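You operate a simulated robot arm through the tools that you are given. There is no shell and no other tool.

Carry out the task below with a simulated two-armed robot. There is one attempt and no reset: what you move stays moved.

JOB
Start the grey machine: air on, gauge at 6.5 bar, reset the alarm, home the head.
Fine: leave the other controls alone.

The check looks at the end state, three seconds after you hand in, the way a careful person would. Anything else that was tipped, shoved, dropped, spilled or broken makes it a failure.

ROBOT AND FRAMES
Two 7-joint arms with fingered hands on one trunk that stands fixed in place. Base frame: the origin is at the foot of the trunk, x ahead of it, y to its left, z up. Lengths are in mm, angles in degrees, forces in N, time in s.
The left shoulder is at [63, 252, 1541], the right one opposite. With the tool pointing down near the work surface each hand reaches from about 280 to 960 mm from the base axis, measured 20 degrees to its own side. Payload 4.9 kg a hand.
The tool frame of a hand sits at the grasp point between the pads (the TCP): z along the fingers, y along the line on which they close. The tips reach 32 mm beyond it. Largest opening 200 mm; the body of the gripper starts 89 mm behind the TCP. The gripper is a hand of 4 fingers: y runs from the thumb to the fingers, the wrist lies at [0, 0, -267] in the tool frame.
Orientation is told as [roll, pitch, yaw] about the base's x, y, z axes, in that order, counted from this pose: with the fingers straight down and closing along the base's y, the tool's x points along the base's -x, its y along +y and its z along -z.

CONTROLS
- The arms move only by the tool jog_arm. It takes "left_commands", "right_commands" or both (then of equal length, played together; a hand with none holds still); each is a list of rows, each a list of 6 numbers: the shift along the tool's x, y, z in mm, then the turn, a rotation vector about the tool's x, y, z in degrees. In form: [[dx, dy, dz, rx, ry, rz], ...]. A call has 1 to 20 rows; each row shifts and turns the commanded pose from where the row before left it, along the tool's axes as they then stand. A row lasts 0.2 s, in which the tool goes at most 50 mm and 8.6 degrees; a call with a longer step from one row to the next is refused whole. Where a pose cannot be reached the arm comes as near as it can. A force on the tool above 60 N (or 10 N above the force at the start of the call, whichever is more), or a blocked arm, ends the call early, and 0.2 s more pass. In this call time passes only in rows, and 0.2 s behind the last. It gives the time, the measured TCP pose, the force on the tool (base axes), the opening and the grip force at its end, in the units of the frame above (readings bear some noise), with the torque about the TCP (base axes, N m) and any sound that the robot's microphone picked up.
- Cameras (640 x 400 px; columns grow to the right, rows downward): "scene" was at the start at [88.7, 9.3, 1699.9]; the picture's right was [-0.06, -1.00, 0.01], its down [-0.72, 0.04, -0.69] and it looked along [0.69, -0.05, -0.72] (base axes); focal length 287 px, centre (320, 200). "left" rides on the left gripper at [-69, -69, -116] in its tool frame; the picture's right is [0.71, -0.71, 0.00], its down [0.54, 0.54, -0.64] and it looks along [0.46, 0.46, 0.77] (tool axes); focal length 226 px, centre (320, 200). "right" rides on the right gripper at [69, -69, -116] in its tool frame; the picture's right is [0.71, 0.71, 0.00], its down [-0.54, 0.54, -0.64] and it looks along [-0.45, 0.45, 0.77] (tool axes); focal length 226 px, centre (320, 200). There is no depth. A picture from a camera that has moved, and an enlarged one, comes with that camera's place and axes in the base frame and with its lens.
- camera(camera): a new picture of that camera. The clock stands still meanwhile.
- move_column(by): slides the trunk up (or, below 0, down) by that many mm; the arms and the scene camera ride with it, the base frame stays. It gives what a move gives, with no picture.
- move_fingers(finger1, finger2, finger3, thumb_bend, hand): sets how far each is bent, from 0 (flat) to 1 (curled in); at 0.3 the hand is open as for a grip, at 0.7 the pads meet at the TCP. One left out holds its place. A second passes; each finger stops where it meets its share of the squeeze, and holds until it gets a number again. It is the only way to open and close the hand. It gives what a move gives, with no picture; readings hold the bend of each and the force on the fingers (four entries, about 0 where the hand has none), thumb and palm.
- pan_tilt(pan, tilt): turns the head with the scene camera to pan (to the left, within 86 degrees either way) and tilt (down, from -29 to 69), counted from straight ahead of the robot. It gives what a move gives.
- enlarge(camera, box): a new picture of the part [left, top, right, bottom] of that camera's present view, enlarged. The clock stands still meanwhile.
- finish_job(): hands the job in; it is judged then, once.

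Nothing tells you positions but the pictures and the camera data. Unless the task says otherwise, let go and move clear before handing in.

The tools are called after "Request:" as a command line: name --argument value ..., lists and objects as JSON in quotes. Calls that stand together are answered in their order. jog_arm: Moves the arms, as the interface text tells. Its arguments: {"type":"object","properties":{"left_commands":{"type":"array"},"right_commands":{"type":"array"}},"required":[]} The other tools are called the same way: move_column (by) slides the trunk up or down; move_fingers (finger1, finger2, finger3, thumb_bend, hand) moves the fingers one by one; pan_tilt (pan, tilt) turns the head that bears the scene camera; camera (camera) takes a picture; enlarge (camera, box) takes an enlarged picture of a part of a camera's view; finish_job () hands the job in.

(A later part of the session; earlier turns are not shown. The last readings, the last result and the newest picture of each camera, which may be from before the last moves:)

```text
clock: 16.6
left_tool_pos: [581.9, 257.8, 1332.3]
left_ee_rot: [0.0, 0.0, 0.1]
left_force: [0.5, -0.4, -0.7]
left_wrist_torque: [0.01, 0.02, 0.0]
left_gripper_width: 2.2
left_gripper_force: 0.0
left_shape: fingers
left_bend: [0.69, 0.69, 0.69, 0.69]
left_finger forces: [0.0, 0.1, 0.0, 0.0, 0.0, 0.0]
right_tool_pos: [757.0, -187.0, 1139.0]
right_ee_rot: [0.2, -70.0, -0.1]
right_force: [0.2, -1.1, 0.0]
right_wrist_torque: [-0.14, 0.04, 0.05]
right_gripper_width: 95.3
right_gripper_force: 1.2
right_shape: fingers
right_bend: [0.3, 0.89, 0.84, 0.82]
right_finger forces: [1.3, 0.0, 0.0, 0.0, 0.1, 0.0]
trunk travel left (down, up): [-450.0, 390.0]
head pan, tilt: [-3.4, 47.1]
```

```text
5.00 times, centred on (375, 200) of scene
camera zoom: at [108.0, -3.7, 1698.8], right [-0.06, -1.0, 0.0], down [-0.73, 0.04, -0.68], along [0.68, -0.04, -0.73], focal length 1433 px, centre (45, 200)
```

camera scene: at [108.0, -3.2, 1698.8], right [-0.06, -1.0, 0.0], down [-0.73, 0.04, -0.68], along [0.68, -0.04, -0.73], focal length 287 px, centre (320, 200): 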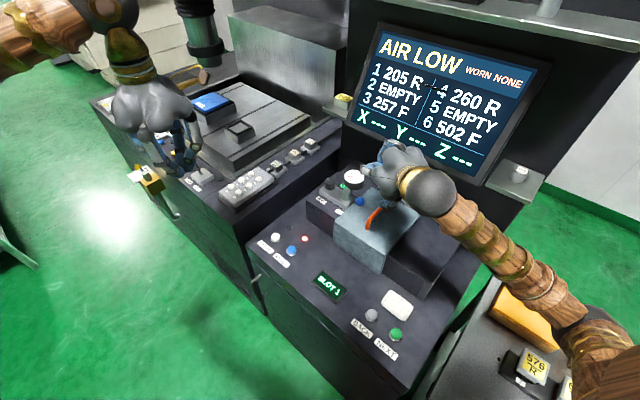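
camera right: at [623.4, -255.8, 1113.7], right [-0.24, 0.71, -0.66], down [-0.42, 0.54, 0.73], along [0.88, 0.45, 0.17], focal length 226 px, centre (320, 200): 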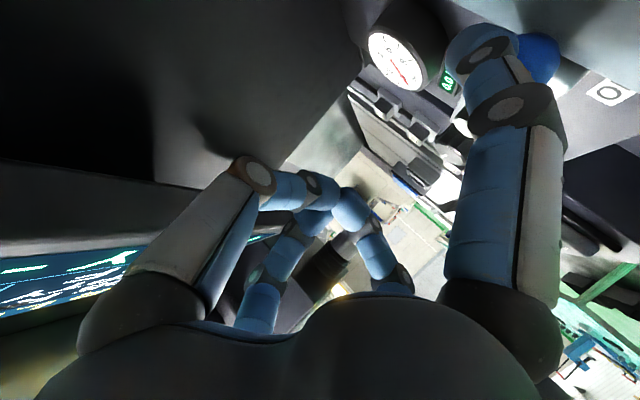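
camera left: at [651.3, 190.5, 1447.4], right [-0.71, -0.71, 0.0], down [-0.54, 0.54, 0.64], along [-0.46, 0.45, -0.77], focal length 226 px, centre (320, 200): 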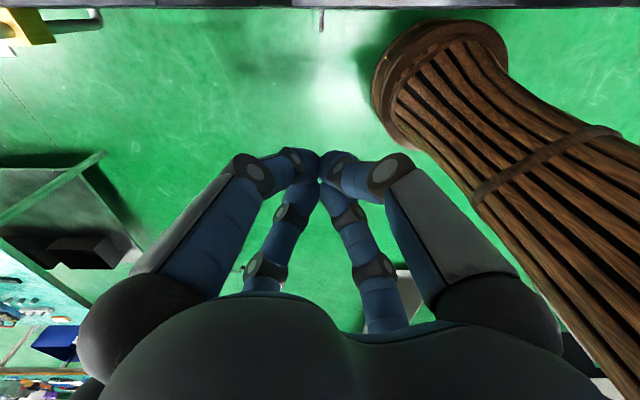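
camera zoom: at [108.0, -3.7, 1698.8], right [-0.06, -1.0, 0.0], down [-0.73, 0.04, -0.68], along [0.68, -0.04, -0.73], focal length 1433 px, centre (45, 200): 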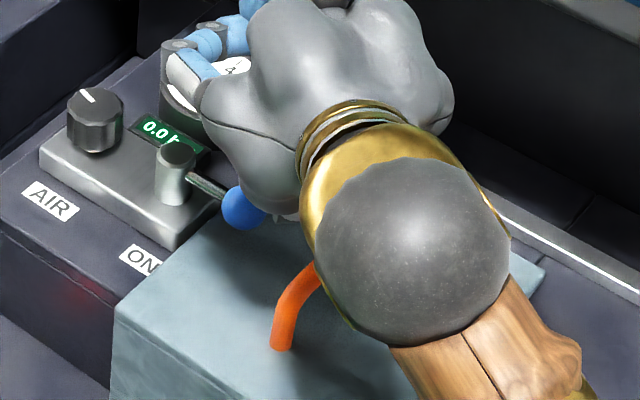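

Contact is made with about 1.3 N and the ball has begun to move. I continue the push, backing off slightly in x and dropping once past the handle.

Request:
jog_arm --right_commands '[[0.7, 6, -1.9, 0, 0, 0], [0.7, 6, -1.9, 0, 0, 0], [0.7, 6, -1.9, 0, 0, 0], [0.7, 6, -1.9, 0, 0, 0], [2.3, 6, 0.9, 0, 0, 0], [2.3, 6, 0.9, 0, 0, 0], [0, 0, 0, 0, 0, 0]]'

Request:
camera --camera "right"

Request:
enlarge --camera "scene" --box '[320, 160, 430, 240]'

```text
clock: 18.2
left_tool_pos: [581.4, 257.3, 1333.0]
left_ee_rot: [0.0, 0.0, -0.1]
left_force: [0.4, -0.2, -0.2]
left_wrist_torque: [0.0, 0.0, -0.04]
left_gripper_width: 2.3
left_gripper_force: 0.0
left_shape: fingers
left_bend: [0.69, 0.69, 0.69, 0.69]
left_finger forces: [0.1, 0.1, 0.1, 0.1, 0.0, 0.0]
right_tool_pos: [748.0, -151.3, 1134.7]
right_ee_rot: [0.1, -70.0, -0.2]
right_force: [-0.9, -1.3, 1.3]
right_wrist_torque: [-0.13, 0.1, 0.08]
right_gripper_width: 94.1
right_gripper_force: 0.3
right_shape: fingers
right_bend: [0.31, 0.89, 0.84, 0.82]
right_finger forces: [1.9, 0.0, 0.1, 0.0, 0.1, 0.0]
trunk travel left (down, up): [-450.0, 390.0]
head pan, tilt: [-3.4, 47.1]
```

```text
taken
camera right: at [615.3, -219.4, 1109.2], right [-0.24, 0.71, -0.66], down [-0.42, 0.54, 0.73], along [0.88, 0.45, 0.17], focal length 226 px, centre (320, 200)
```

right: 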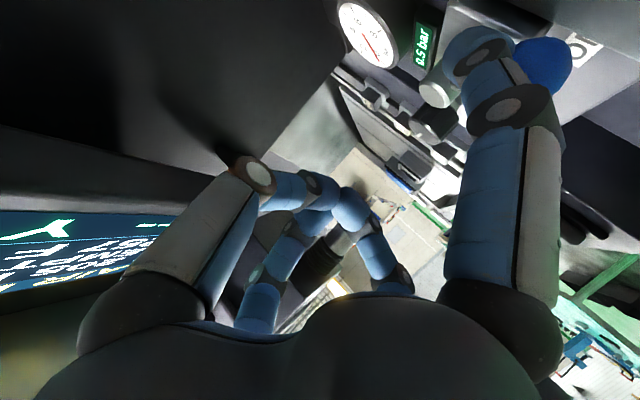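

```text
5.00 times, centred on (375, 200) of scene
camera zoom: at [107.7, -3.5, 1698.8], right [-0.06, -1.0, 0.0], down [-0.73, 0.04, -0.68], along [0.68, -0.04, -0.73], focal length 1433 px, centre (45, 200)
```

zoom: 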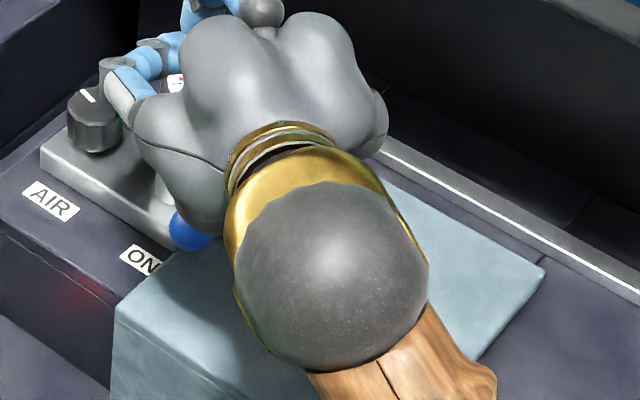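

The gauge has started to read 0.5 bar, so this is the right direction. I keep pushing toward ON.

Request:
jog_arm --right_commands '[[0, 6, 0, 0, 0, 0], [0, 6, 0, 0, 0, 0], [0, 6, 0, 0, 0, 0], [0, 6, 0, 0, 0, 0], [0, 5, 0, 0, 0, 0], [0, 0, 0, 0, 0, 0]]'

Request:
camera --camera "right"

Request:
enlarge --camera "scene" --box '[300, 150, 430, 240]'

```text
clock: 19.6
left_tool_pos: [582.4, 258.4, 1334.3]
left_ee_rot: [0.0, 0.1, 0.0]
left_force: [-0.2, 0.3, -0.5]
left_wrist_torque: [-0.01, -0.01, 0.0]
left_gripper_width: 2.1
left_gripper_force: 0.1
left_shape: fingers
left_bend: [0.69, 0.69, 0.69, 0.69]
left_finger forces: [0.1, 0.0, 0.0, 0.1, 0.0, 0.0]
right_tool_pos: [749.1, -121.3, 1132.5]
right_ee_rot: [0.2, -69.9, -0.2]
right_force: [0.2, -3.6, 1.2]
right_wrist_torque: [-0.33, -0.06, 0.04]
right_gripper_width: 93.9
right_gripper_force: 1.9
right_shape: fingers
right_bend: [0.31, 0.89, 0.84, 0.82]
right_finger forces: [3.1, 0.0, 0.1, 0.0, 0.1, 0.0]
trunk travel left (down, up): [-450.0, 390.0]
head pan, tilt: [-3.4, 47.1]
```

```text
taken
camera right: at [616.0, -191.2, 1107.8], right [-0.24, 0.71, -0.66], down [-0.42, 0.54, 0.73], along [0.88, 0.45, 0.17], focal length 226 px, centre (320, 200)
```

right: 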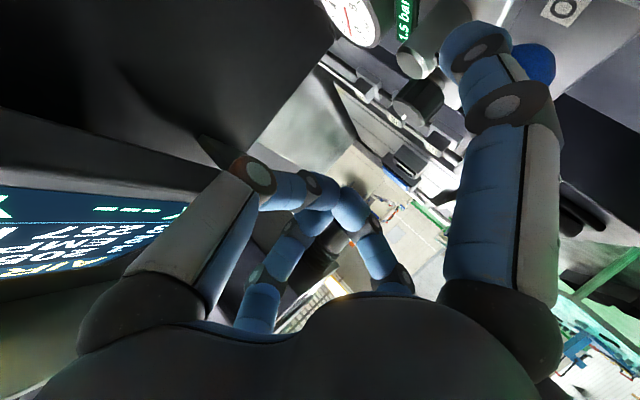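

```text
4.44 times, centred on (365, 195) of scene
camera zoom: at [108.1, -3.8, 1698.8], right [-0.06, -1.0, 0.0], down [-0.73, 0.04, -0.68], along [0.68, -0.04, -0.73], focal length 1274 px, centre (120, 222)
```

zoom: 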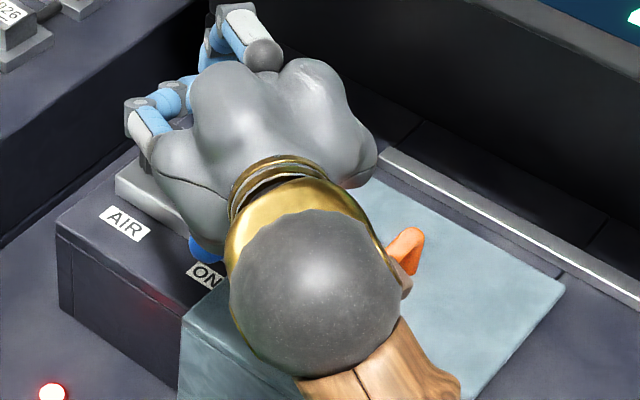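

It reads 1.5 bar now with the lever roughly 70° round. A little more push until it hits its stop.

Request:
jog_arm --right_commands '[[0, 5, 0, 0, 0, 0], [0, 5, 0, 0, 0, 0], [0, 4, 0, 0, 0, 0], [0, 0, 0, 0, 0, 0]]'

Request:
camera --camera "right"

Request:
enlarge --camera "scene" --box '[300, 150, 430, 240]'

```text
clock: 20.6
left_tool_pos: [581.4, 258.8, 1332.0]
left_ee_rot: [0.0, 0.0, 0.0]
left_force: [-0.5, -0.7, -0.1]
left_wrist_torque: [0.02, 0.01, 0.01]
left_gripper_width: 2.2
left_gripper_force: 0.1
left_shape: fingers
left_bend: [0.69, 0.69, 0.69, 0.69]
left_finger forces: [0.0, 0.0, 0.0, 0.0, 0.0, 0.0]
right_tool_pos: [747.6, -107.9, 1133.5]
right_ee_rot: [0.1, -70.2, -0.3]
right_force: [-0.1, -2.7, 1.6]
right_wrist_torque: [-0.4, 0.03, 0.04]
right_gripper_width: 94.0
right_gripper_force: 1.9
right_shape: fingers
right_bend: [0.31, 0.89, 0.84, 0.82]
right_finger forces: [3.2, 0.0, 0.0, 0.1, 0.1, 0.0]
trunk travel left (down, up): [-450.0, 390.0]
head pan, tilt: [-3.4, 47.1]
```

```text
taken
camera right: at [615.6, -176.7, 1108.0], right [-0.24, 0.71, -0.66], down [-0.42, 0.54, 0.73], along [0.88, 0.45, 0.17], focal length 226 px, centre (320, 200)
```

right: 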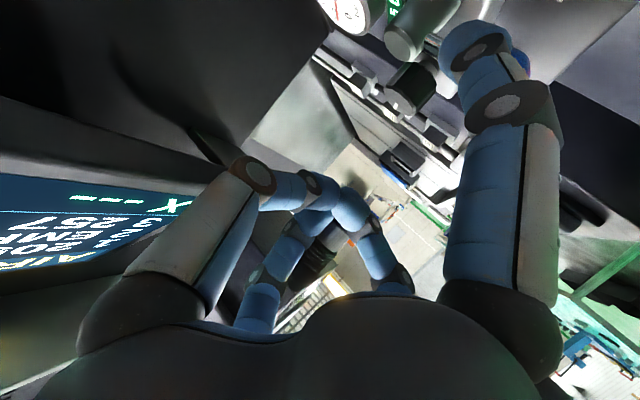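

```text
4.44 times, centred on (365, 195) of scene
camera zoom: at [107.9, -3.8, 1698.8], right [-0.06, -1.0, 0.0], down [-0.73, 0.04, -0.68], along [0.68, -0.04, -0.73], focal length 1274 px, centre (120, 222)
```

zoom: 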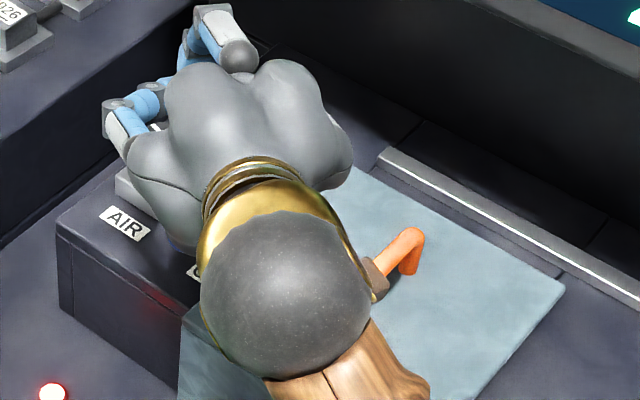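

The lever looks close to 90°. I'll nudge a few mm more to feel for the stop.

Request:
jog_arm --right_commands '[[0, 3, 0, 0, 0, 0], [0, 3, 0, 0, 0, 0], [0, 0, 0, 0, 0, 0]]'

Request:
camera --camera "right"

```text
clock: 21.4
left_tool_pos: [581.6, 256.9, 1332.2]
left_ee_rot: [0.0, 0.0, 0.0]
left_force: [-0.3, 0.2, -0.6]
left_wrist_torque: [0.04, -0.04, -0.01]
left_gripper_width: 2.1
left_gripper_force: 0.1
left_shape: fingers
left_bend: [0.69, 0.69, 0.69, 0.69]
left_finger forces: [0.0, 0.0, 0.0, 0.0, 0.0, 0.0]
right_tool_pos: [748.5, -103.8, 1133.6]
right_ee_rot: [0.2, -70.1, -0.2]
right_force: [-0.5, -7.8, 1.8]
right_wrist_torque: [-0.87, 0.08, 0.1]
right_gripper_width: 94.3
right_gripper_force: 3.5
right_shape: fingers
right_bend: [0.31, 0.89, 0.84, 0.82]
right_finger forces: [6.9, 0.0, 0.0, 0.0, 0.0, 0.0]
trunk travel left (down, up): [-450.0, 390.0]
head pan, tilt: [-3.4, 47.1]
```

```text
taken
camera right: at [615.4, -171.5, 1108.2], right [-0.24, 0.71, -0.66], down [-0.42, 0.54, 0.73], along [0.88, 0.45, 0.17], focal length 226 px, centre (320, 200)
```

right: 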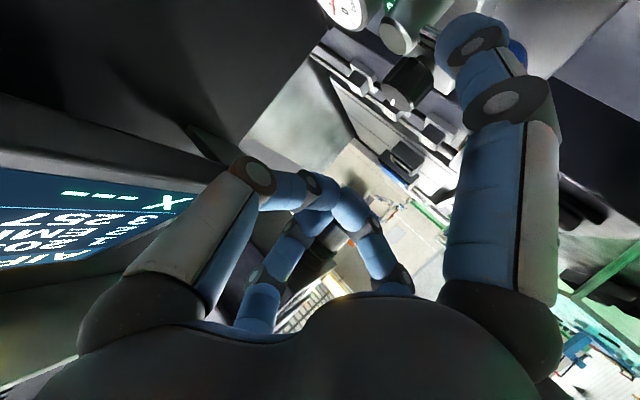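

Force stepped up to about 8 N, so the lever is against its stop. I back the finger off, lift and withdraw, then check the lever and gauge.

Request:
jog_arm --right_commands '[[0, -6, 0, 0, 0, 0], [0, -8, 0, 0, 0, 0], [-14.1, 0, -5.1, 0, 0, 0], [-14.1, 0, -5.1, 0, 0, 0], [6.8, 0, -18.8, 0, 0, 0], [6.8, 0, -18.8, 0, 0, 0], [6.8, -8, -18.8, 0, 0, 0], [6.8, -10, -18.8, 0, 0, 0], [-12, -10, -25.6, 0, 0, 0], [-12, -10, -25.6, 0, 0, 0], [-12, -10, -25.6, 0, 0, 0], [0, 0, 0, 0, 0, 0]]'

Request:
camera --camera "scene"

Request:
enlarge --camera "scene" --box '[310, 150, 400, 220]'

Request:
camera --camera "right"

```text
clock: 24.0
left_tool_pos: [582.0, 258.5, 1332.7]
left_ee_rot: [0.0, 0.1, 0.0]
left_force: [-0.2, -0.9, 1.2]
left_wrist_torque: [-0.01, 0.0, -0.01]
left_gripper_width: 2.0
left_gripper_force: 0.1
left_shape: fingers
left_bend: [0.69, 0.69, 0.69, 0.69]
left_finger forces: [0.0, 0.0, 0.0, 0.1, 0.1, 0.0]
right_tool_pos: [623.8, -159.0, 1217.1]
right_ee_rot: [0.0, -70.0, -0.1]
right_force: [-0.4, 0.2, -0.4]
right_wrist_torque: [-0.02, 0.01, -0.02]
right_gripper_width: 95.4
right_gripper_force: 0.1
right_shape: fingers
right_bend: [0.3, 0.89, 0.84, 0.82]
right_finger forces: [0.0, 0.0, 0.0, 0.0, 0.1, 0.0]
right hand out of reach, approached as far as the arm can: row 11
trunk travel left (down, up): [-450.0, 390.0]
head pan, tilt: [-3.4, 47.1]
```

```text
taken
camera scene: at [108.7, -3.1, 1698.7], right [-0.06, -1.0, 0.0], down [-0.73, 0.04, -0.68], along [0.68, -0.04, -0.73], focal length 287 px, centre (320, 200)
```

scene: 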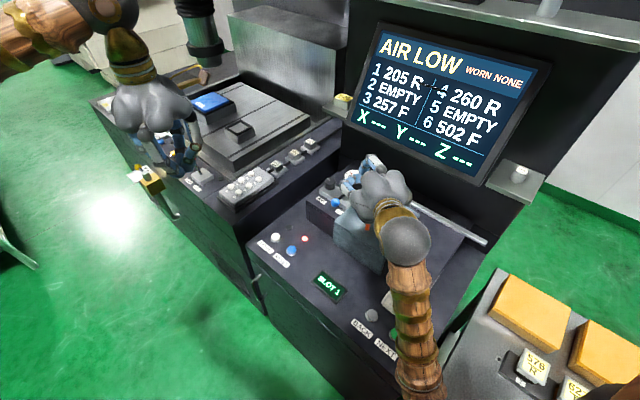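

```text
5.71 times, centred on (355, 185) of scene
camera zoom: at [108.7, -3.1, 1698.7], right [-0.06, -1.0, 0.0], down [-0.73, 0.04, -0.68], along [0.68, -0.04, -0.73], focal length 1638 px, centre (120, 286)
```

zoom: 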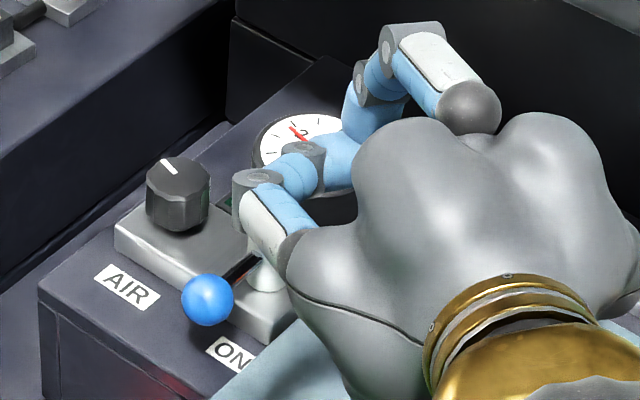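

```text
taken
camera right: at [490.7, -226.8, 1192.8], right [-0.24, 0.71, -0.66], down [-0.42, 0.54, 0.73], along [0.88, 0.45, 0.17], focal length 226 px, centre (320, 200)
```

right: 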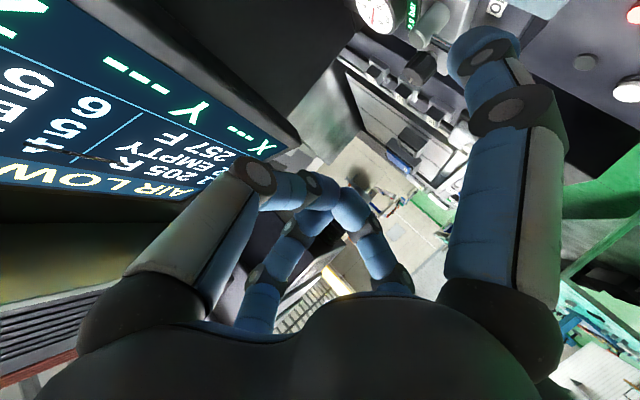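

The lever now points straight at the front, exactly 90° round, and the gauge needle has moved off zero. I'll clear the right hand sideways to read the gauge.

Request:
jog_arm --right_commands '[[-5, -15, 0, 0, 5, 0], [-5, -20, 0, 0, 5, 0], [-5, -20, 0, 0, 5, 0], [-5, -20, -5, 0, 5, 0], [-5, -20, -5, 0, 5, 0], [-5, -20, -5, 0, 5, 0], [0, -20, -10, 0, 0, 0], [0, 0, 0, 0, 0, 0], [0, 0, 0, 0, 0, 0]]'

Request:
enlarge --camera "scene" --box '[310, 150, 400, 220]'

Request:
camera --camera "right"

Request:
camera --camera "scene"

```text
clock: 26.0
left_tool_pos: [582.4, 259.4, 1331.2]
left_ee_rot: [0.0, 0.1, -0.1]
left_force: [-0.5, -0.2, 0.6]
left_wrist_torque: [-0.01, 0.04, 0.0]
left_gripper_width: 2.3
left_gripper_force: 0.0
left_shape: fingers
left_bend: [0.69, 0.69, 0.69, 0.69]
left_finger forces: [0.0, 0.0, 0.1, 0.1, 0.0, 0.0]
right_tool_pos: [621.1, -291.7, 1260.7]
right_ee_rot: [0.0, -40.0, -0.2]
right_force: [0.6, -0.6, 0.6]
right_wrist_torque: [0.01, -0.01, 0.01]
right_gripper_width: 95.7
right_gripper_force: 0.0
right_shape: fingers
right_bend: [0.3, 0.89, 0.84, 0.82]
right_finger forces: [0.0, 0.0, 0.0, 0.1, 0.0, 0.0]
trunk travel left (down, up): [-450.0, 390.0]
head pan, tilt: [-3.4, 47.1]
```

```text
5.71 times, centred on (355, 185) of scene
camera zoom: at [109.1, -2.3, 1698.7], right [-0.06, -1.0, 0.0], down [-0.73, 0.04, -0.68], along [0.68, -0.04, -0.73], focal length 1638 px, centre (120, 286)
```

zoom: 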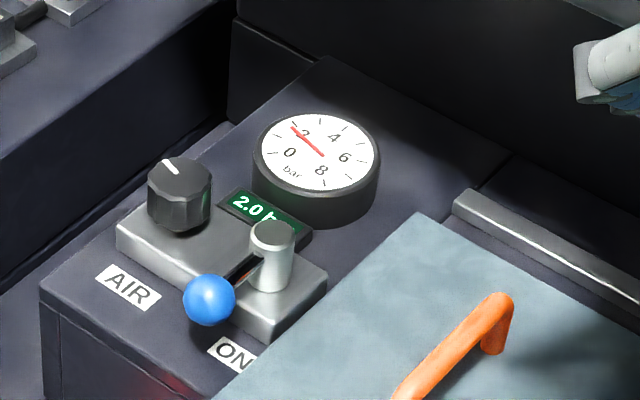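

```text
taken
camera right: at [493.9, -359.6, 1304.7], right [-0.54, 0.71, -0.45], down [0.0, 0.54, 0.84], along [0.84, 0.45, -0.29], focal length 226 px, centre (320, 200)
```

right: 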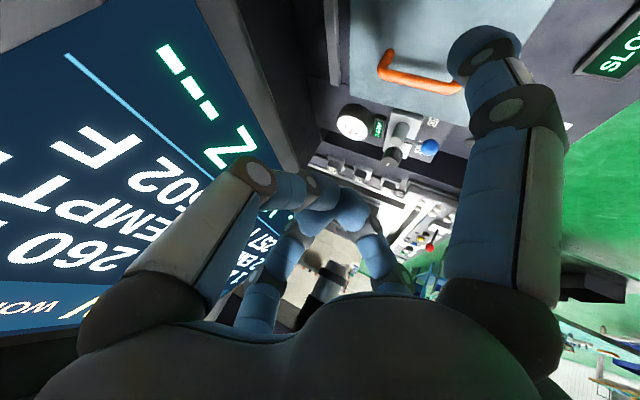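

```text
taken
camera scene: at [109.1, -2.3, 1698.7], right [-0.06, -1.0, 0.0], down [-0.73, 0.04, -0.68], along [0.68, -0.04, -0.73], focal length 287 px, centre (320, 200)
```

scene: 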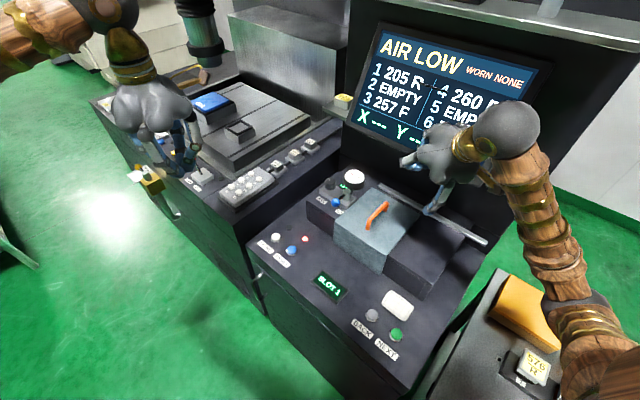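

Air is on and the gauge shows 2.0 bar, so the dark knob must be turned up, probably clockwise by about 120°. I'll move the right hand to a clear spot, open its fingers and prepare a four-finger grip for the knob.

Request:
jog_arm --right_commands '[[5, 25, -2.2, 0, 0, 0], [5, 25, -2.2, 0, 0, 0], [5, 25, -2.2, 0, 0, 0], [5, 26, -2.2, 0, 0, 0], [0, 0, 0, 0, 0, 0]]'

Request:
move_fingers --hand "right" --finger1 0.3 --finger2 0.3 --finger3 0.3 --thumb_bend 0.3

Request:
move_fingers --hand "right" --finger1 0.5 --finger2 0.5 --finger3 0.5 --thumb_bend 0.5

Request:
camera --camera "right"

Request:
enlarge --camera "scene" --box '[310, 150, 400, 220]'

Request:
camera --camera "scene"

```text
clock: 27.2
left_tool_pos: [581.4, 258.7, 1332.4]
left_ee_rot: [0.0, -0.1, -0.1]
left_force: [0.1, 0.6, 0.0]
left_wrist_torque: [0.04, -0.02, -0.01]
left_gripper_width: 1.9
left_gripper_force: 0.1
left_shape: fingers
left_bend: [0.69, 0.69, 0.69, 0.69]
left_finger forces: [0.0, 0.0, 0.0, 0.1, 0.0, 0.0]
right_tool_pos: [600.4, -190.1, 1252.5]
right_ee_rot: [0.0, -40.0, -0.1]
right_force: [0.0, -0.3, -0.4]
right_wrist_torque: [0.01, -0.01, -0.03]
right_gripper_width: 95.5
right_gripper_force: 0.1
right_shape: fingers
right_bend: [0.3, 0.89, 0.84, 0.82]
right_finger forces: [0.0, 0.0, 0.0, 0.0, 0.0, 0.1]
trunk travel left (down, up): [-450.0, 390.0]
head pan, tilt: [-3.4, 47.1]
```

```text
clock: 28.2
left_tool_pos: [582.2, 259.6, 1332.0]
left_ee_rot: [-0.1, -0.1, 0.0]
left_force: [-0.6, -0.2, -0.5]
left_wrist_torque: [-0.03, 0.01, 0.06]
left_gripper_width: 2.0
left_gripper_force: 0.2
left_shape: fingers
left_bend: [0.69, 0.69, 0.69, 0.69]
left_finger forces: [0.0, 0.1, 0.1, 0.0, 0.0, 0.1]
right_tool_pos: [600.8, -190.9, 1252.0]
right_ee_rot: [0.0, -40.1, 0.0]
right_force: [-0.6, 0.7, -0.3]
right_wrist_torque: [-0.01, 0.0, -0.01]
right_gripper_width: 139.9
right_gripper_force: 0.1
right_shape: fingers
right_bend: [0.3, 0.3, 0.3, 0.3]
right_finger forces: [0.0, 0.1, 0.0, 0.0, 0.1, 0.0]
trunk travel left (down, up): [-450.0, 390.0]
head pan, tilt: [-3.4, 47.1]
```

```text
clock: 29.2
left_tool_pos: [581.7, 257.7, 1332.9]
left_ee_rot: [0.0, -0.1, 0.0]
left_force: [-0.5, 0.4, 0.4]
left_wrist_torque: [0.01, 0.0, 0.02]
left_gripper_width: 2.2
left_gripper_force: 0.0
left_shape: fingers
left_bend: [0.69, 0.69, 0.69, 0.69]
left_finger forces: [0.0, 0.0, 0.0, 0.0, 0.0, 0.0]
right_tool_pos: [601.0, -191.5, 1252.7]
right_ee_rot: [0.0, -40.1, -0.1]
right_force: [-0.2, 0.4, -0.5]
right_wrist_torque: [-0.01, 0.02, -0.01]
right_gripper_width: 69.7
right_gripper_force: 0.0
right_shape: fingers
right_bend: [0.5, 0.5, 0.5, 0.5]
right_finger forces: [0.0, 0.0, 0.0, 0.0, 0.1, 0.0]
trunk travel left (down, up): [-450.0, 390.0]
head pan, tilt: [-3.4, 47.1]
```

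```text
taken
camera right: at [473.0, -260.4, 1297.5], right [-0.54, 0.71, -0.45], down [0.0, 0.54, 0.84], along [0.84, 0.45, -0.29], focal length 226 px, centre (320, 200)
```

right: 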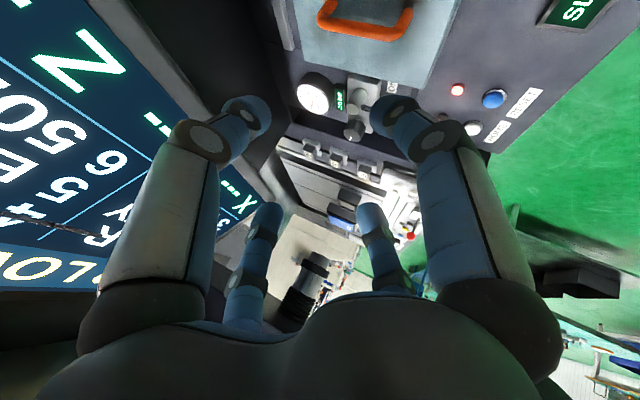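

```text
5.71 times, centred on (355, 185) of scene
camera zoom: at [108.2, -3.3, 1698.8], right [-0.06, -1.0, 0.0], down [-0.73, 0.04, -0.68], along [0.68, -0.04, -0.73], focal length 1638 px, centre (120, 286)
```

zoom: 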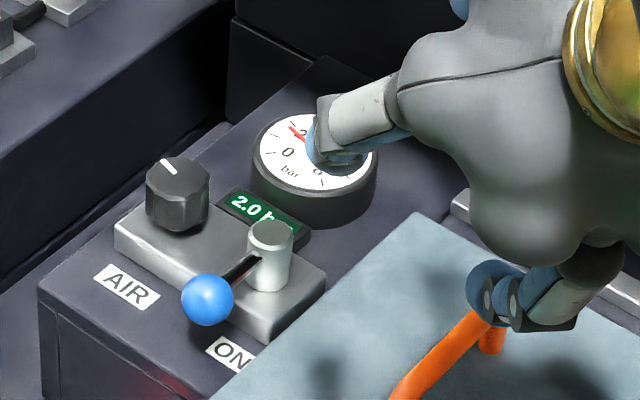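

```text
taken
camera scene: at [108.2, -3.3, 1698.8], right [-0.06, -1.0, 0.0], down [-0.73, 0.04, -0.68], along [0.68, -0.04, -0.73], focal length 287 px, centre (320, 200)
```

scene: 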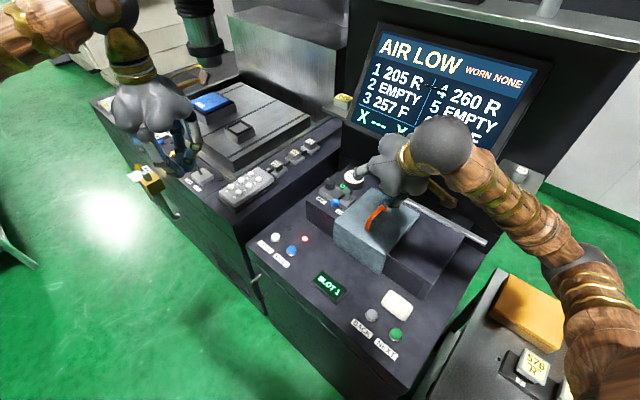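

Pressure holds steady at 2.0 bar. I'll pin down the knob's place once more with this clear pair of views.

Request:
enlarge --camera "right" --box '[300, 60, 400, 150]'

Request:
enlarge --camera "scene" --box '[310, 165, 370, 210]'

```text
4.44 times, centred on (350, 105) of right
camera zoom: at [473.0, -260.4, 1297.5], right [-0.54, 0.71, -0.45], down [0.0, 0.54, 0.84], along [0.84, 0.45, -0.29], focal length 1005 px, centre (187, 622)
```

zoom: 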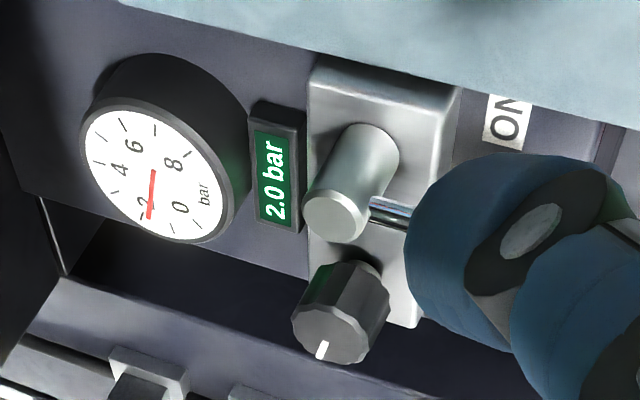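

```text
8.89 times, centred on (340, 188) of scene
camera zoom: at [108.2, -3.3, 1698.8], right [-0.06, -1.0, 0.0], down [-0.73, 0.04, -0.68], along [0.68, -0.04, -0.73], focal length 2548 px, centre (142, 311)
```

zoom: 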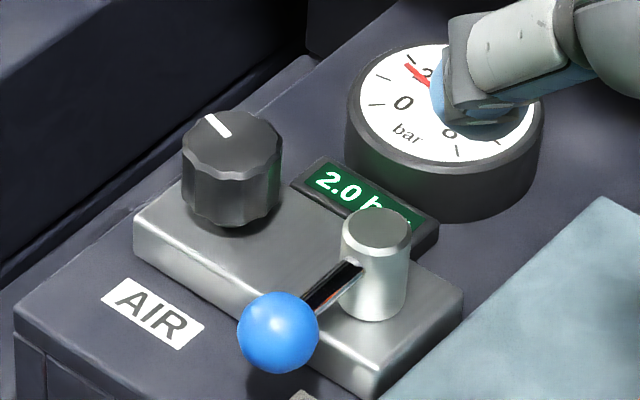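

The knob axis is at about (818, -80, top 1027), and its mark's angle fits about 27° per bar, so I expect roughly 121° clockwise. I approach from the front, away from the screen.

Request:
jog_arm --right_commands '[[-1.1, 21.4, 25.7, 0, 1.25, 0], [-1.7, 21.4, 25.6, 0, 1.25, 0], [-2.2, 21.4, 25.6, 0, 1.25, 0], [-2.8, 21.4, 25.5, 0, 1.25, 0], [-3.4, 21.4, 25.5, 0, 1.25, 0], [-3.9, 21.4, 25.4, 0, 1.25, 0], [-4.5, 21.4, 25.3, 0, 1.25, 0], [-5, 21.2, 25.2, 0, 1.25, 0], [0, 0, 0, 0, 0, 0], [0, 0, 0, 0, 0, 0]]'

Request:
camera --camera "right"

Request:
camera --camera "scene"

```text
clock: 31.4
left_tool_pos: [582.5, 257.9, 1332.3]
left_ee_rot: [0.0, 0.0, 0.0]
left_force: [-0.1, -0.6, -1.1]
left_wrist_torque: [0.02, 0.01, 0.01]
left_gripper_width: 2.1
left_gripper_force: 0.0
left_shape: fingers
left_bend: [0.69, 0.69, 0.69, 0.69]
left_finger forces: [0.1, 0.0, 0.0, 0.1, 0.1, 0.0]
right_tool_pos: [738.3, -20.3, 1102.3]
right_ee_rot: [0.1, -30.1, -0.1]
right_force: [0.4, 0.4, 0.0]
right_wrist_torque: [-0.02, 0.0, -0.01]
right_gripper_width: 69.7
right_gripper_force: 0.1
right_shape: fingers
right_bend: [0.5, 0.5, 0.5, 0.5]
right_finger forces: [0.0, 0.1, 0.0, 0.1, 0.0, 0.1]
trunk travel left (down, up): [-450.0, 390.0]
head pan, tilt: [-3.4, 47.1]
```

```text
taken
camera right: at [620.8, -89.1, 1167.6], right [-0.61, 0.71, -0.35], down [0.15, 0.54, 0.83], along [0.78, 0.45, -0.43], focal length 226 px, centre (320, 200)
```

right: 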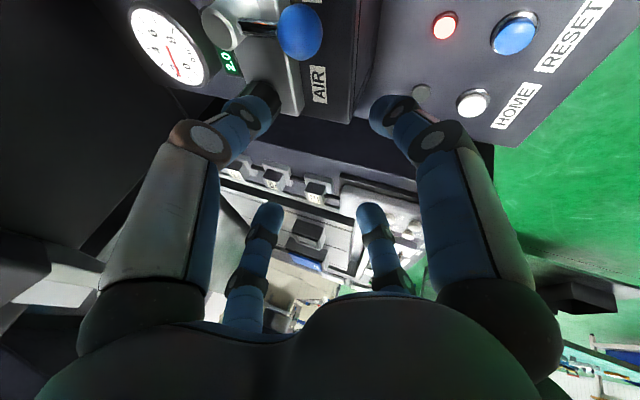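

```text
taken
camera scene: at [108.0, -3.5, 1698.8], right [-0.06, -1.0, 0.0], down [-0.73, 0.04, -0.68], along [0.68, -0.04, -0.73], focal length 287 px, centre (320, 200)
```

scene: 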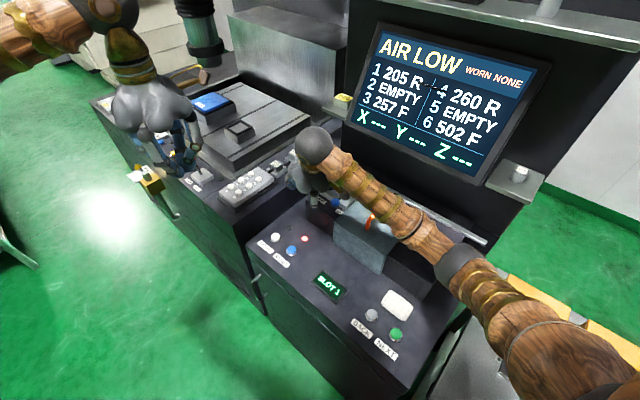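

Fingers are clear above the panel. Now over to the knob axis, still above it.

Request:
jog_arm --right_commands '[[-16.4, -15, 11.5, 0, 0, 0], [-16.4, -15, 11.5, 0, 0, 0], [-16.4, -15, 11.5, 0, 0, 0], [-16.4, -15, 11.5, 0, 0, 0], [0, 0, 0, 0, 0, 0]]'

Request:
camera --camera "right"

Request:
enlarge --camera "scene" --box '[280, 110, 420, 220]'

```text
clock: 32.6
left_tool_pos: [582.4, 258.8, 1333.3]
left_ee_rot: [0.0, 0.0, 0.0]
left_force: [-0.1, 0.1, -0.2]
left_wrist_torque: [-0.02, -0.01, 0.0]
left_gripper_width: 2.1
left_gripper_force: 0.1
left_shape: fingers
left_bend: [0.69, 0.69, 0.69, 0.69]
left_finger forces: [0.1, 0.0, 0.1, 0.0, 0.0, 0.0]
right_tool_pos: [819.6, -81.8, 1096.0]
right_ee_rot: [-0.1, -30.0, 0.0]
right_force: [0.0, -0.3, 0.1]
right_wrist_torque: [-0.01, -0.02, 0.01]
right_gripper_width: 69.5
right_gripper_force: 0.1
right_shape: fingers
right_bend: [0.5, 0.5, 0.5, 0.5]
right_finger forces: [0.1, 0.0, 0.1, 0.1, 0.0, 0.0]
trunk travel left (down, up): [-450.0, 390.0]
head pan, tilt: [-3.4, 47.1]
```

```text
taken
camera right: at [702.0, -150.4, 1161.1], right [-0.61, 0.71, -0.35], down [0.15, 0.54, 0.83], along [0.78, 0.45, -0.43], focal length 226 px, centre (320, 200)
```

right: 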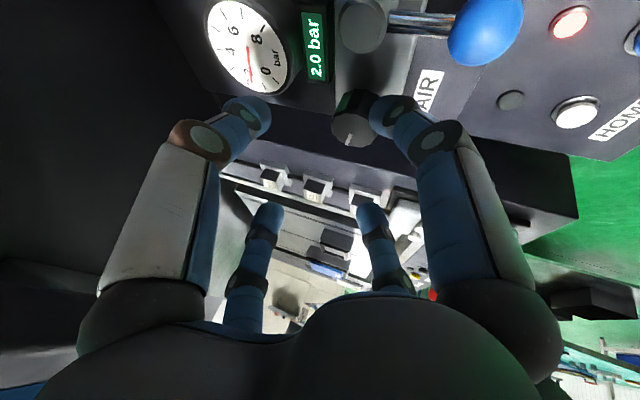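

```text
3.64 times, centred on (350, 165) of scene
camera zoom: at [108.0, -3.1, 1698.8], right [-0.06, -1.0, 0.0], down [-0.73, 0.04, -0.68], along [0.68, -0.04, -0.73], focal length 1042 px, centre (211, 327)
```

zoom: 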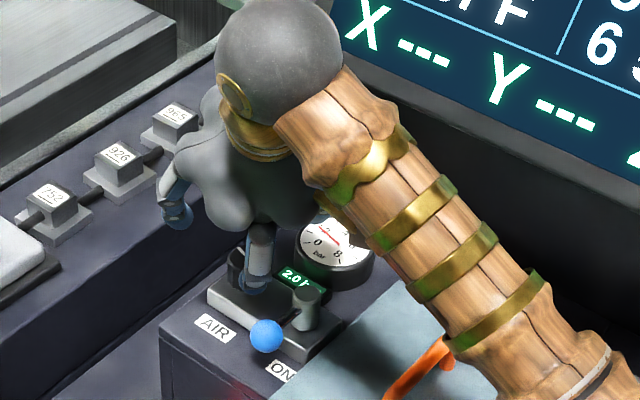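

The knob checks out at (818, -82). I straighten the lean to 10° while staying above the knob top.

Request:
jog_arm --right_commands '[[3.2, 0, 2.8, 0, 5, 0], [3.4, 0, 3.9, 0, 5, 0], [3.4, 0, 5.1, 0, 5, 0], [2.9, 0, 5.4, 0, 5, 0], [0, 0, 0, 0, 0, 0]]'

Request:
camera --camera "right"

Request:
enlarge --camera "scene" --box '[280, 110, 420, 220]'

```text
clock: 33.8
left_tool_pos: [582.3, 257.2, 1332.1]
left_ee_rot: [0.0, 0.0, -0.1]
left_force: [-0.1, 1.1, 0.4]
left_wrist_torque: [0.0, -0.02, -0.01]
left_gripper_width: 1.8
left_gripper_force: 0.1
left_shape: fingers
left_bend: [0.69, 0.69, 0.69, 0.69]
left_finger forces: [0.1, 0.1, 0.0, 0.0, 0.1, 0.1]
right_tool_pos: [812.7, -81.9, 1072.9]
right_ee_rot: [0.0, -9.9, 0.0]
right_force: [0.0, 0.3, 0.0]
right_wrist_torque: [-0.01, 0.05, 0.03]
right_gripper_width: 69.8
right_gripper_force: 0.0
right_shape: fingers
right_bend: [0.5, 0.5, 0.5, 0.5]
right_finger forces: [0.1, 0.0, 0.1, 0.0, 0.0, 0.1]
trunk travel left (down, up): [-450.0, 390.0]
head pan, tilt: [-3.4, 47.1]
```

```text
taken
camera right: at [725.4, -150.7, 1177.0], right [-0.7, 0.71, -0.12], down [0.42, 0.54, 0.73], along [0.58, 0.45, -0.67], focal length 226 px, centre (320, 200)
```

right: 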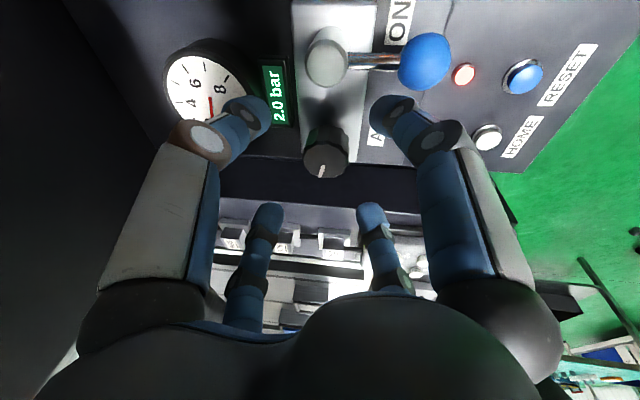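

```text
3.64 times, centred on (350, 165) of scene
camera zoom: at [108.0, -3.3, 1698.8], right [-0.06, -1.0, 0.0], down [-0.73, 0.04, -0.68], along [0.68, -0.04, -0.73], focal length 1042 px, centre (211, 327)
```

zoom: 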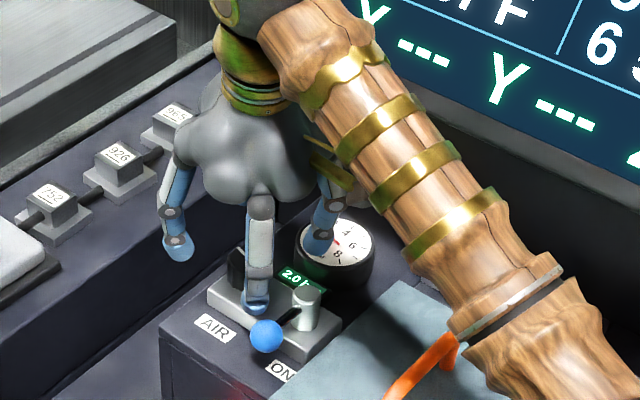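

Well aligned: the knob axis lies on the tool axis within a couple of mm. Descending around the knob.

Request:
jog_arm --right_commands '[[1.2, 0, 7, 0, 0, 0], [1.2, 0, 7, 0, 0, 0], [1.2, 0, 7, 0, 0, 0], [1, 0, 5, 0, 0, 0], [0.5, 0, 2.5, 0, 0, 0], [0, 0, 0, 0, 0, 0]]'

Request:
camera --camera "right"

Request:
enlarge --camera "scene" --box '[310, 130, 390, 210]'

```text
clock: 35.2
left_tool_pos: [582.2, 258.7, 1332.2]
left_ee_rot: [0.0, 0.0, 0.0]
left_force: [-0.2, -0.3, 0.1]
left_wrist_torque: [0.0, -0.05, 0.04]
left_gripper_width: 2.0
left_gripper_force: 0.1
left_shape: fingers
left_bend: [0.69, 0.69, 0.69, 0.69]
left_finger forces: [0.0, 0.0, 0.0, 0.0, 0.0, 0.0]
right_tool_pos: [814.8, -81.5, 1046.4]
right_ee_rot: [0.0, -10.1, 0.0]
right_force: [0.4, 0.2, 0.9]
right_wrist_torque: [-0.01, -0.01, -0.01]
right_gripper_width: 69.3
right_gripper_force: 0.4
right_shape: fingers
right_bend: [0.5, 0.5, 0.5, 0.5]
right_finger forces: [0.3, 0.0, 0.0, 0.1, 0.0, 0.0]
trunk travel left (down, up): [-450.0, 390.0]
head pan, tilt: [-3.4, 47.1]
```

```text
taken
camera right: at [725.7, -150.2, 1148.1], right [-0.69, 0.71, -0.12], down [0.42, 0.54, 0.73], along [0.58, 0.45, -0.67], focal length 226 px, centre (320, 200)
```

right: 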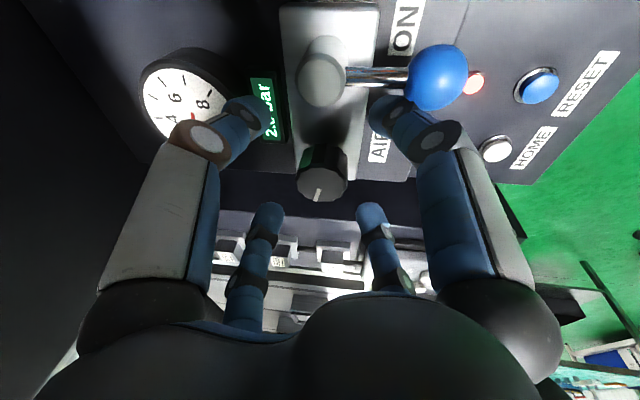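

```text
5.00 times, centred on (350, 170) of scene
camera zoom: at [108.3, -3.2, 1698.8], right [-0.06, -1.0, 0.0], down [-0.73, 0.04, -0.68], along [0.68, -0.04, -0.73], focal length 1433 px, centre (170, 350)
```

zoom: 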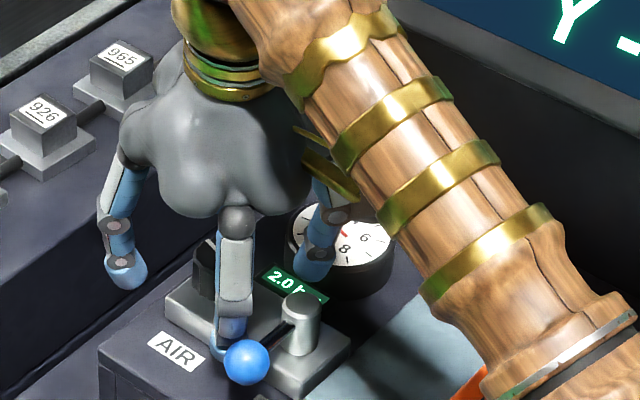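

Finger1's tip just brushes something with 0.3 N (likely the slab). I level the hand to 5° lean to even out the tips, then close gently on the knob.

Request:
jog_arm --right_commands '[[0, 0, -1, 0, 2.5, 0], [0, 0, 0, 0, 2.5, 0], [0, 0, 0, 0, 0, 0]]'

Request:
move_fingers --hand "right" --finger1 0.7 --finger2 0.7 --finger3 0.7 --thumb_bend 0.7

Request:
camera --camera "right"

Request:
enlarge --camera "scene" --box '[310, 130, 390, 210]'

```text
clock: 36.0
left_tool_pos: [581.8, 257.5, 1332.1]
left_ee_rot: [0.0, 0.0, 0.0]
left_force: [0.7, -0.3, 0.7]
left_wrist_torque: [-0.01, 0.0, 0.02]
left_gripper_width: 2.1
left_gripper_force: 0.2
left_shape: fingers
left_bend: [0.69, 0.69, 0.69, 0.69]
left_finger forces: [0.0, 0.0, 0.1, 0.1, 0.0, 0.1]
right_tool_pos: [813.3, -81.9, 1047.6]
right_ee_rot: [0.1, -5.0, 0.0]
right_force: [-0.1, 0.2, 0.8]
right_wrist_torque: [-0.01, -0.01, 0.01]
right_gripper_width: 68.8
right_gripper_force: 0.0
right_shape: fingers
right_bend: [0.5, 0.5, 0.5, 0.5]
right_finger forces: [0.0, 0.0, 0.0, 0.0, 0.0, 0.0]
trunk travel left (down, up): [-450.0, 390.0]
head pan, tilt: [-3.4, 47.1]
```

```text
clock: 37.0
left_tool_pos: [581.0, 258.0, 1332.4]
left_ee_rot: [-0.1, 0.0, 0.0]
left_force: [-0.5, -0.8, 0.7]
left_wrist_torque: [0.0, 0.01, 0.01]
left_gripper_width: 2.2
left_gripper_force: 0.1
left_shape: fingers
left_bend: [0.69, 0.69, 0.69, 0.69]
left_finger forces: [0.1, 0.0, 0.1, 0.1, 0.0, 0.0]
right_tool_pos: [813.5, -83.1, 1045.9]
right_ee_rot: [0.0, -5.1, -0.1]
right_force: [-1.2, -4.5, 2.0]
right_wrist_torque: [-0.07, 0.02, -0.01]
right_gripper_width: 21.0
right_gripper_force: 16.8
right_shape: fingers
right_bend: [0.64, 0.64, 0.64, 0.65]
right_finger forces: [7.0, 7.3, 6.9, 0.1, 12.6, 0.0]
trunk travel left (down, up): [-450.0, 390.0]
head pan, tilt: [-3.4, 47.1]
```

```text
taken
camera right: at [734.4, -151.0, 1156.1], right [-0.7, 0.71, -0.06], down [0.48, 0.54, 0.69], along [0.52, 0.45, -0.72], focal length 226 px, centre (320, 200)
```

right: 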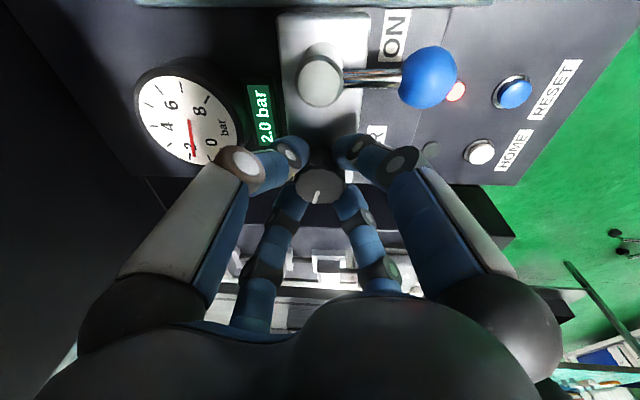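

```text
5.00 times, centred on (350, 170) of scene
camera zoom: at [107.9, -4.0, 1698.8], right [-0.06, -1.0, 0.0], down [-0.73, 0.04, -0.68], along [0.68, -0.04, -0.73], focal length 1433 px, centre (170, 350)
```

zoom: 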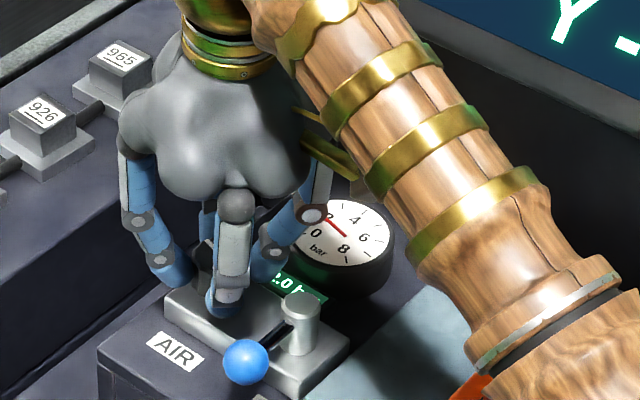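

Firm four-finger grip (7–12 N per finger). I turn clockwise 12° as a trial and read the display.

Request:
jog_arm --right_commands '[[0, 0, 0, 0.35, 0, 4], [0, 0, 0, 0.35, 0, 4], [0, 0, 0, 0.35, 0, 4], [0, 0, 0, 0, 0, 0]]'

Request:
camera --camera "right"

Request:
enlarge --camera "right" --box '[120, 50, 400, 220]'

```text
clock: 38.0
left_tool_pos: [582.0, 259.0, 1332.0]
left_ee_rot: [0.0, 0.0, 0.0]
left_force: [0.4, -1.2, 0.3]
left_wrist_torque: [-0.03, -0.04, 0.0]
left_gripper_width: 2.0
left_gripper_force: 0.0
left_shape: fingers
left_bend: [0.69, 0.69, 0.69, 0.69]
left_finger forces: [0.0, 0.1, 0.0, 0.0, 0.0, 0.1]
right_tool_pos: [812.7, -81.7, 1045.8]
right_ee_rot: [0.0, -5.1, -12.2]
right_force: [-1.2, -3.0, 5.7]
right_wrist_torque: [-0.09, 0.03, 0.01]
right_gripper_width: 21.0
right_gripper_force: 17.2
right_shape: fingers
right_bend: [0.64, 0.64, 0.64, 0.65]
right_finger forces: [7.0, 8.0, 7.6, 0.0, 12.3, 0.1]
trunk travel left (down, up): [-450.0, 390.0]
head pan, tilt: [-3.4, 47.1]
```

```text
taken
camera right: at [721.5, -132.4, 1155.9], right [-0.54, 0.84, -0.06], down [0.59, 0.43, 0.69], along [0.61, 0.34, -0.72], focal length 226 px, centre (320, 200)
```

right: 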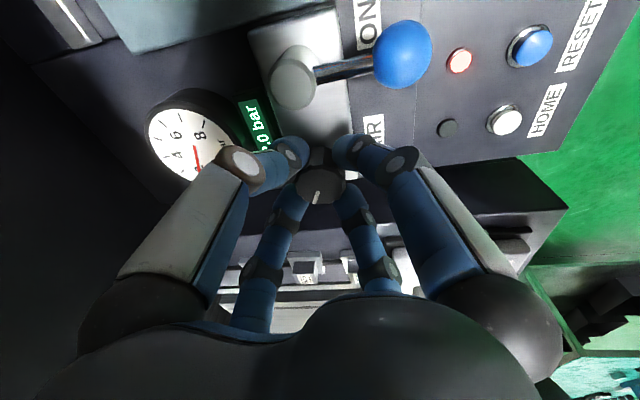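

```text
2.29 times, centred on (260, 135) of right
camera zoom: at [721.5, -132.4, 1155.9], right [-0.54, 0.84, -0.06], down [0.59, 0.43, 0.69], along [0.61, 0.34, -0.72], focal length 517 px, centre (457, 349)
```

zoom: 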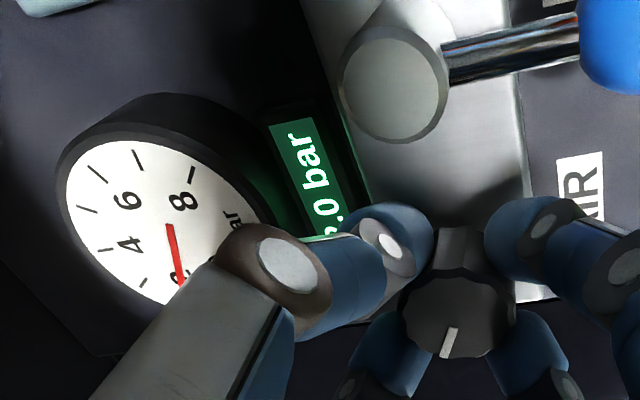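

The hand turned 12° with almost no torque, but the first digit is hidden from this camera. Let me check the display and knob mark from the scene camera.

Request:
enlarge --camera "scene" --box '[320, 150, 380, 210]'

Request:
enlarge --camera "right" --box '[220, 80, 380, 210]'

```text
6.67 times, centred on (350, 180) of scene
camera zoom: at [107.5, -3.6, 1698.9], right [-0.06, -1.0, 0.0], down [-0.73, 0.04, -0.68], along [0.68, -0.04, -0.73], focal length 1911 px, centre (120, 333)
```

zoom: 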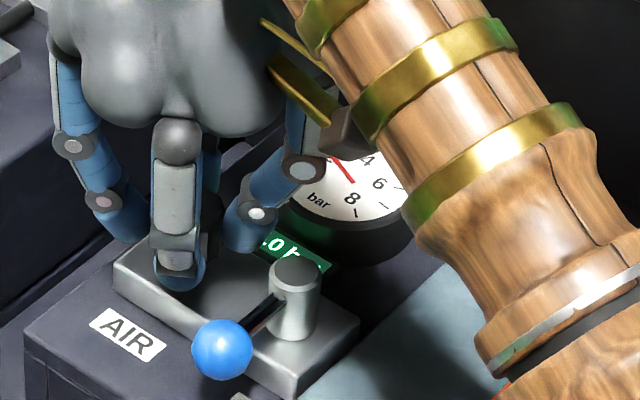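

```text
3.08 times, centred on (300, 145) of right
camera zoom: at [721.5, -132.4, 1155.9], right [-0.54, 0.84, -0.06], down [0.59, 0.43, 0.69], along [0.61, 0.34, -0.72], focal length 696 px, centre (382, 369)
```

zoom: 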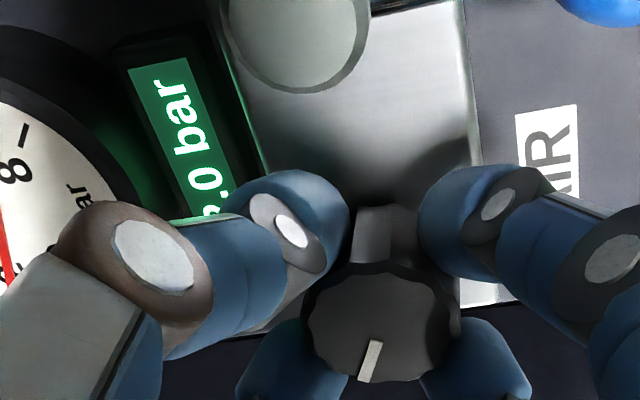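

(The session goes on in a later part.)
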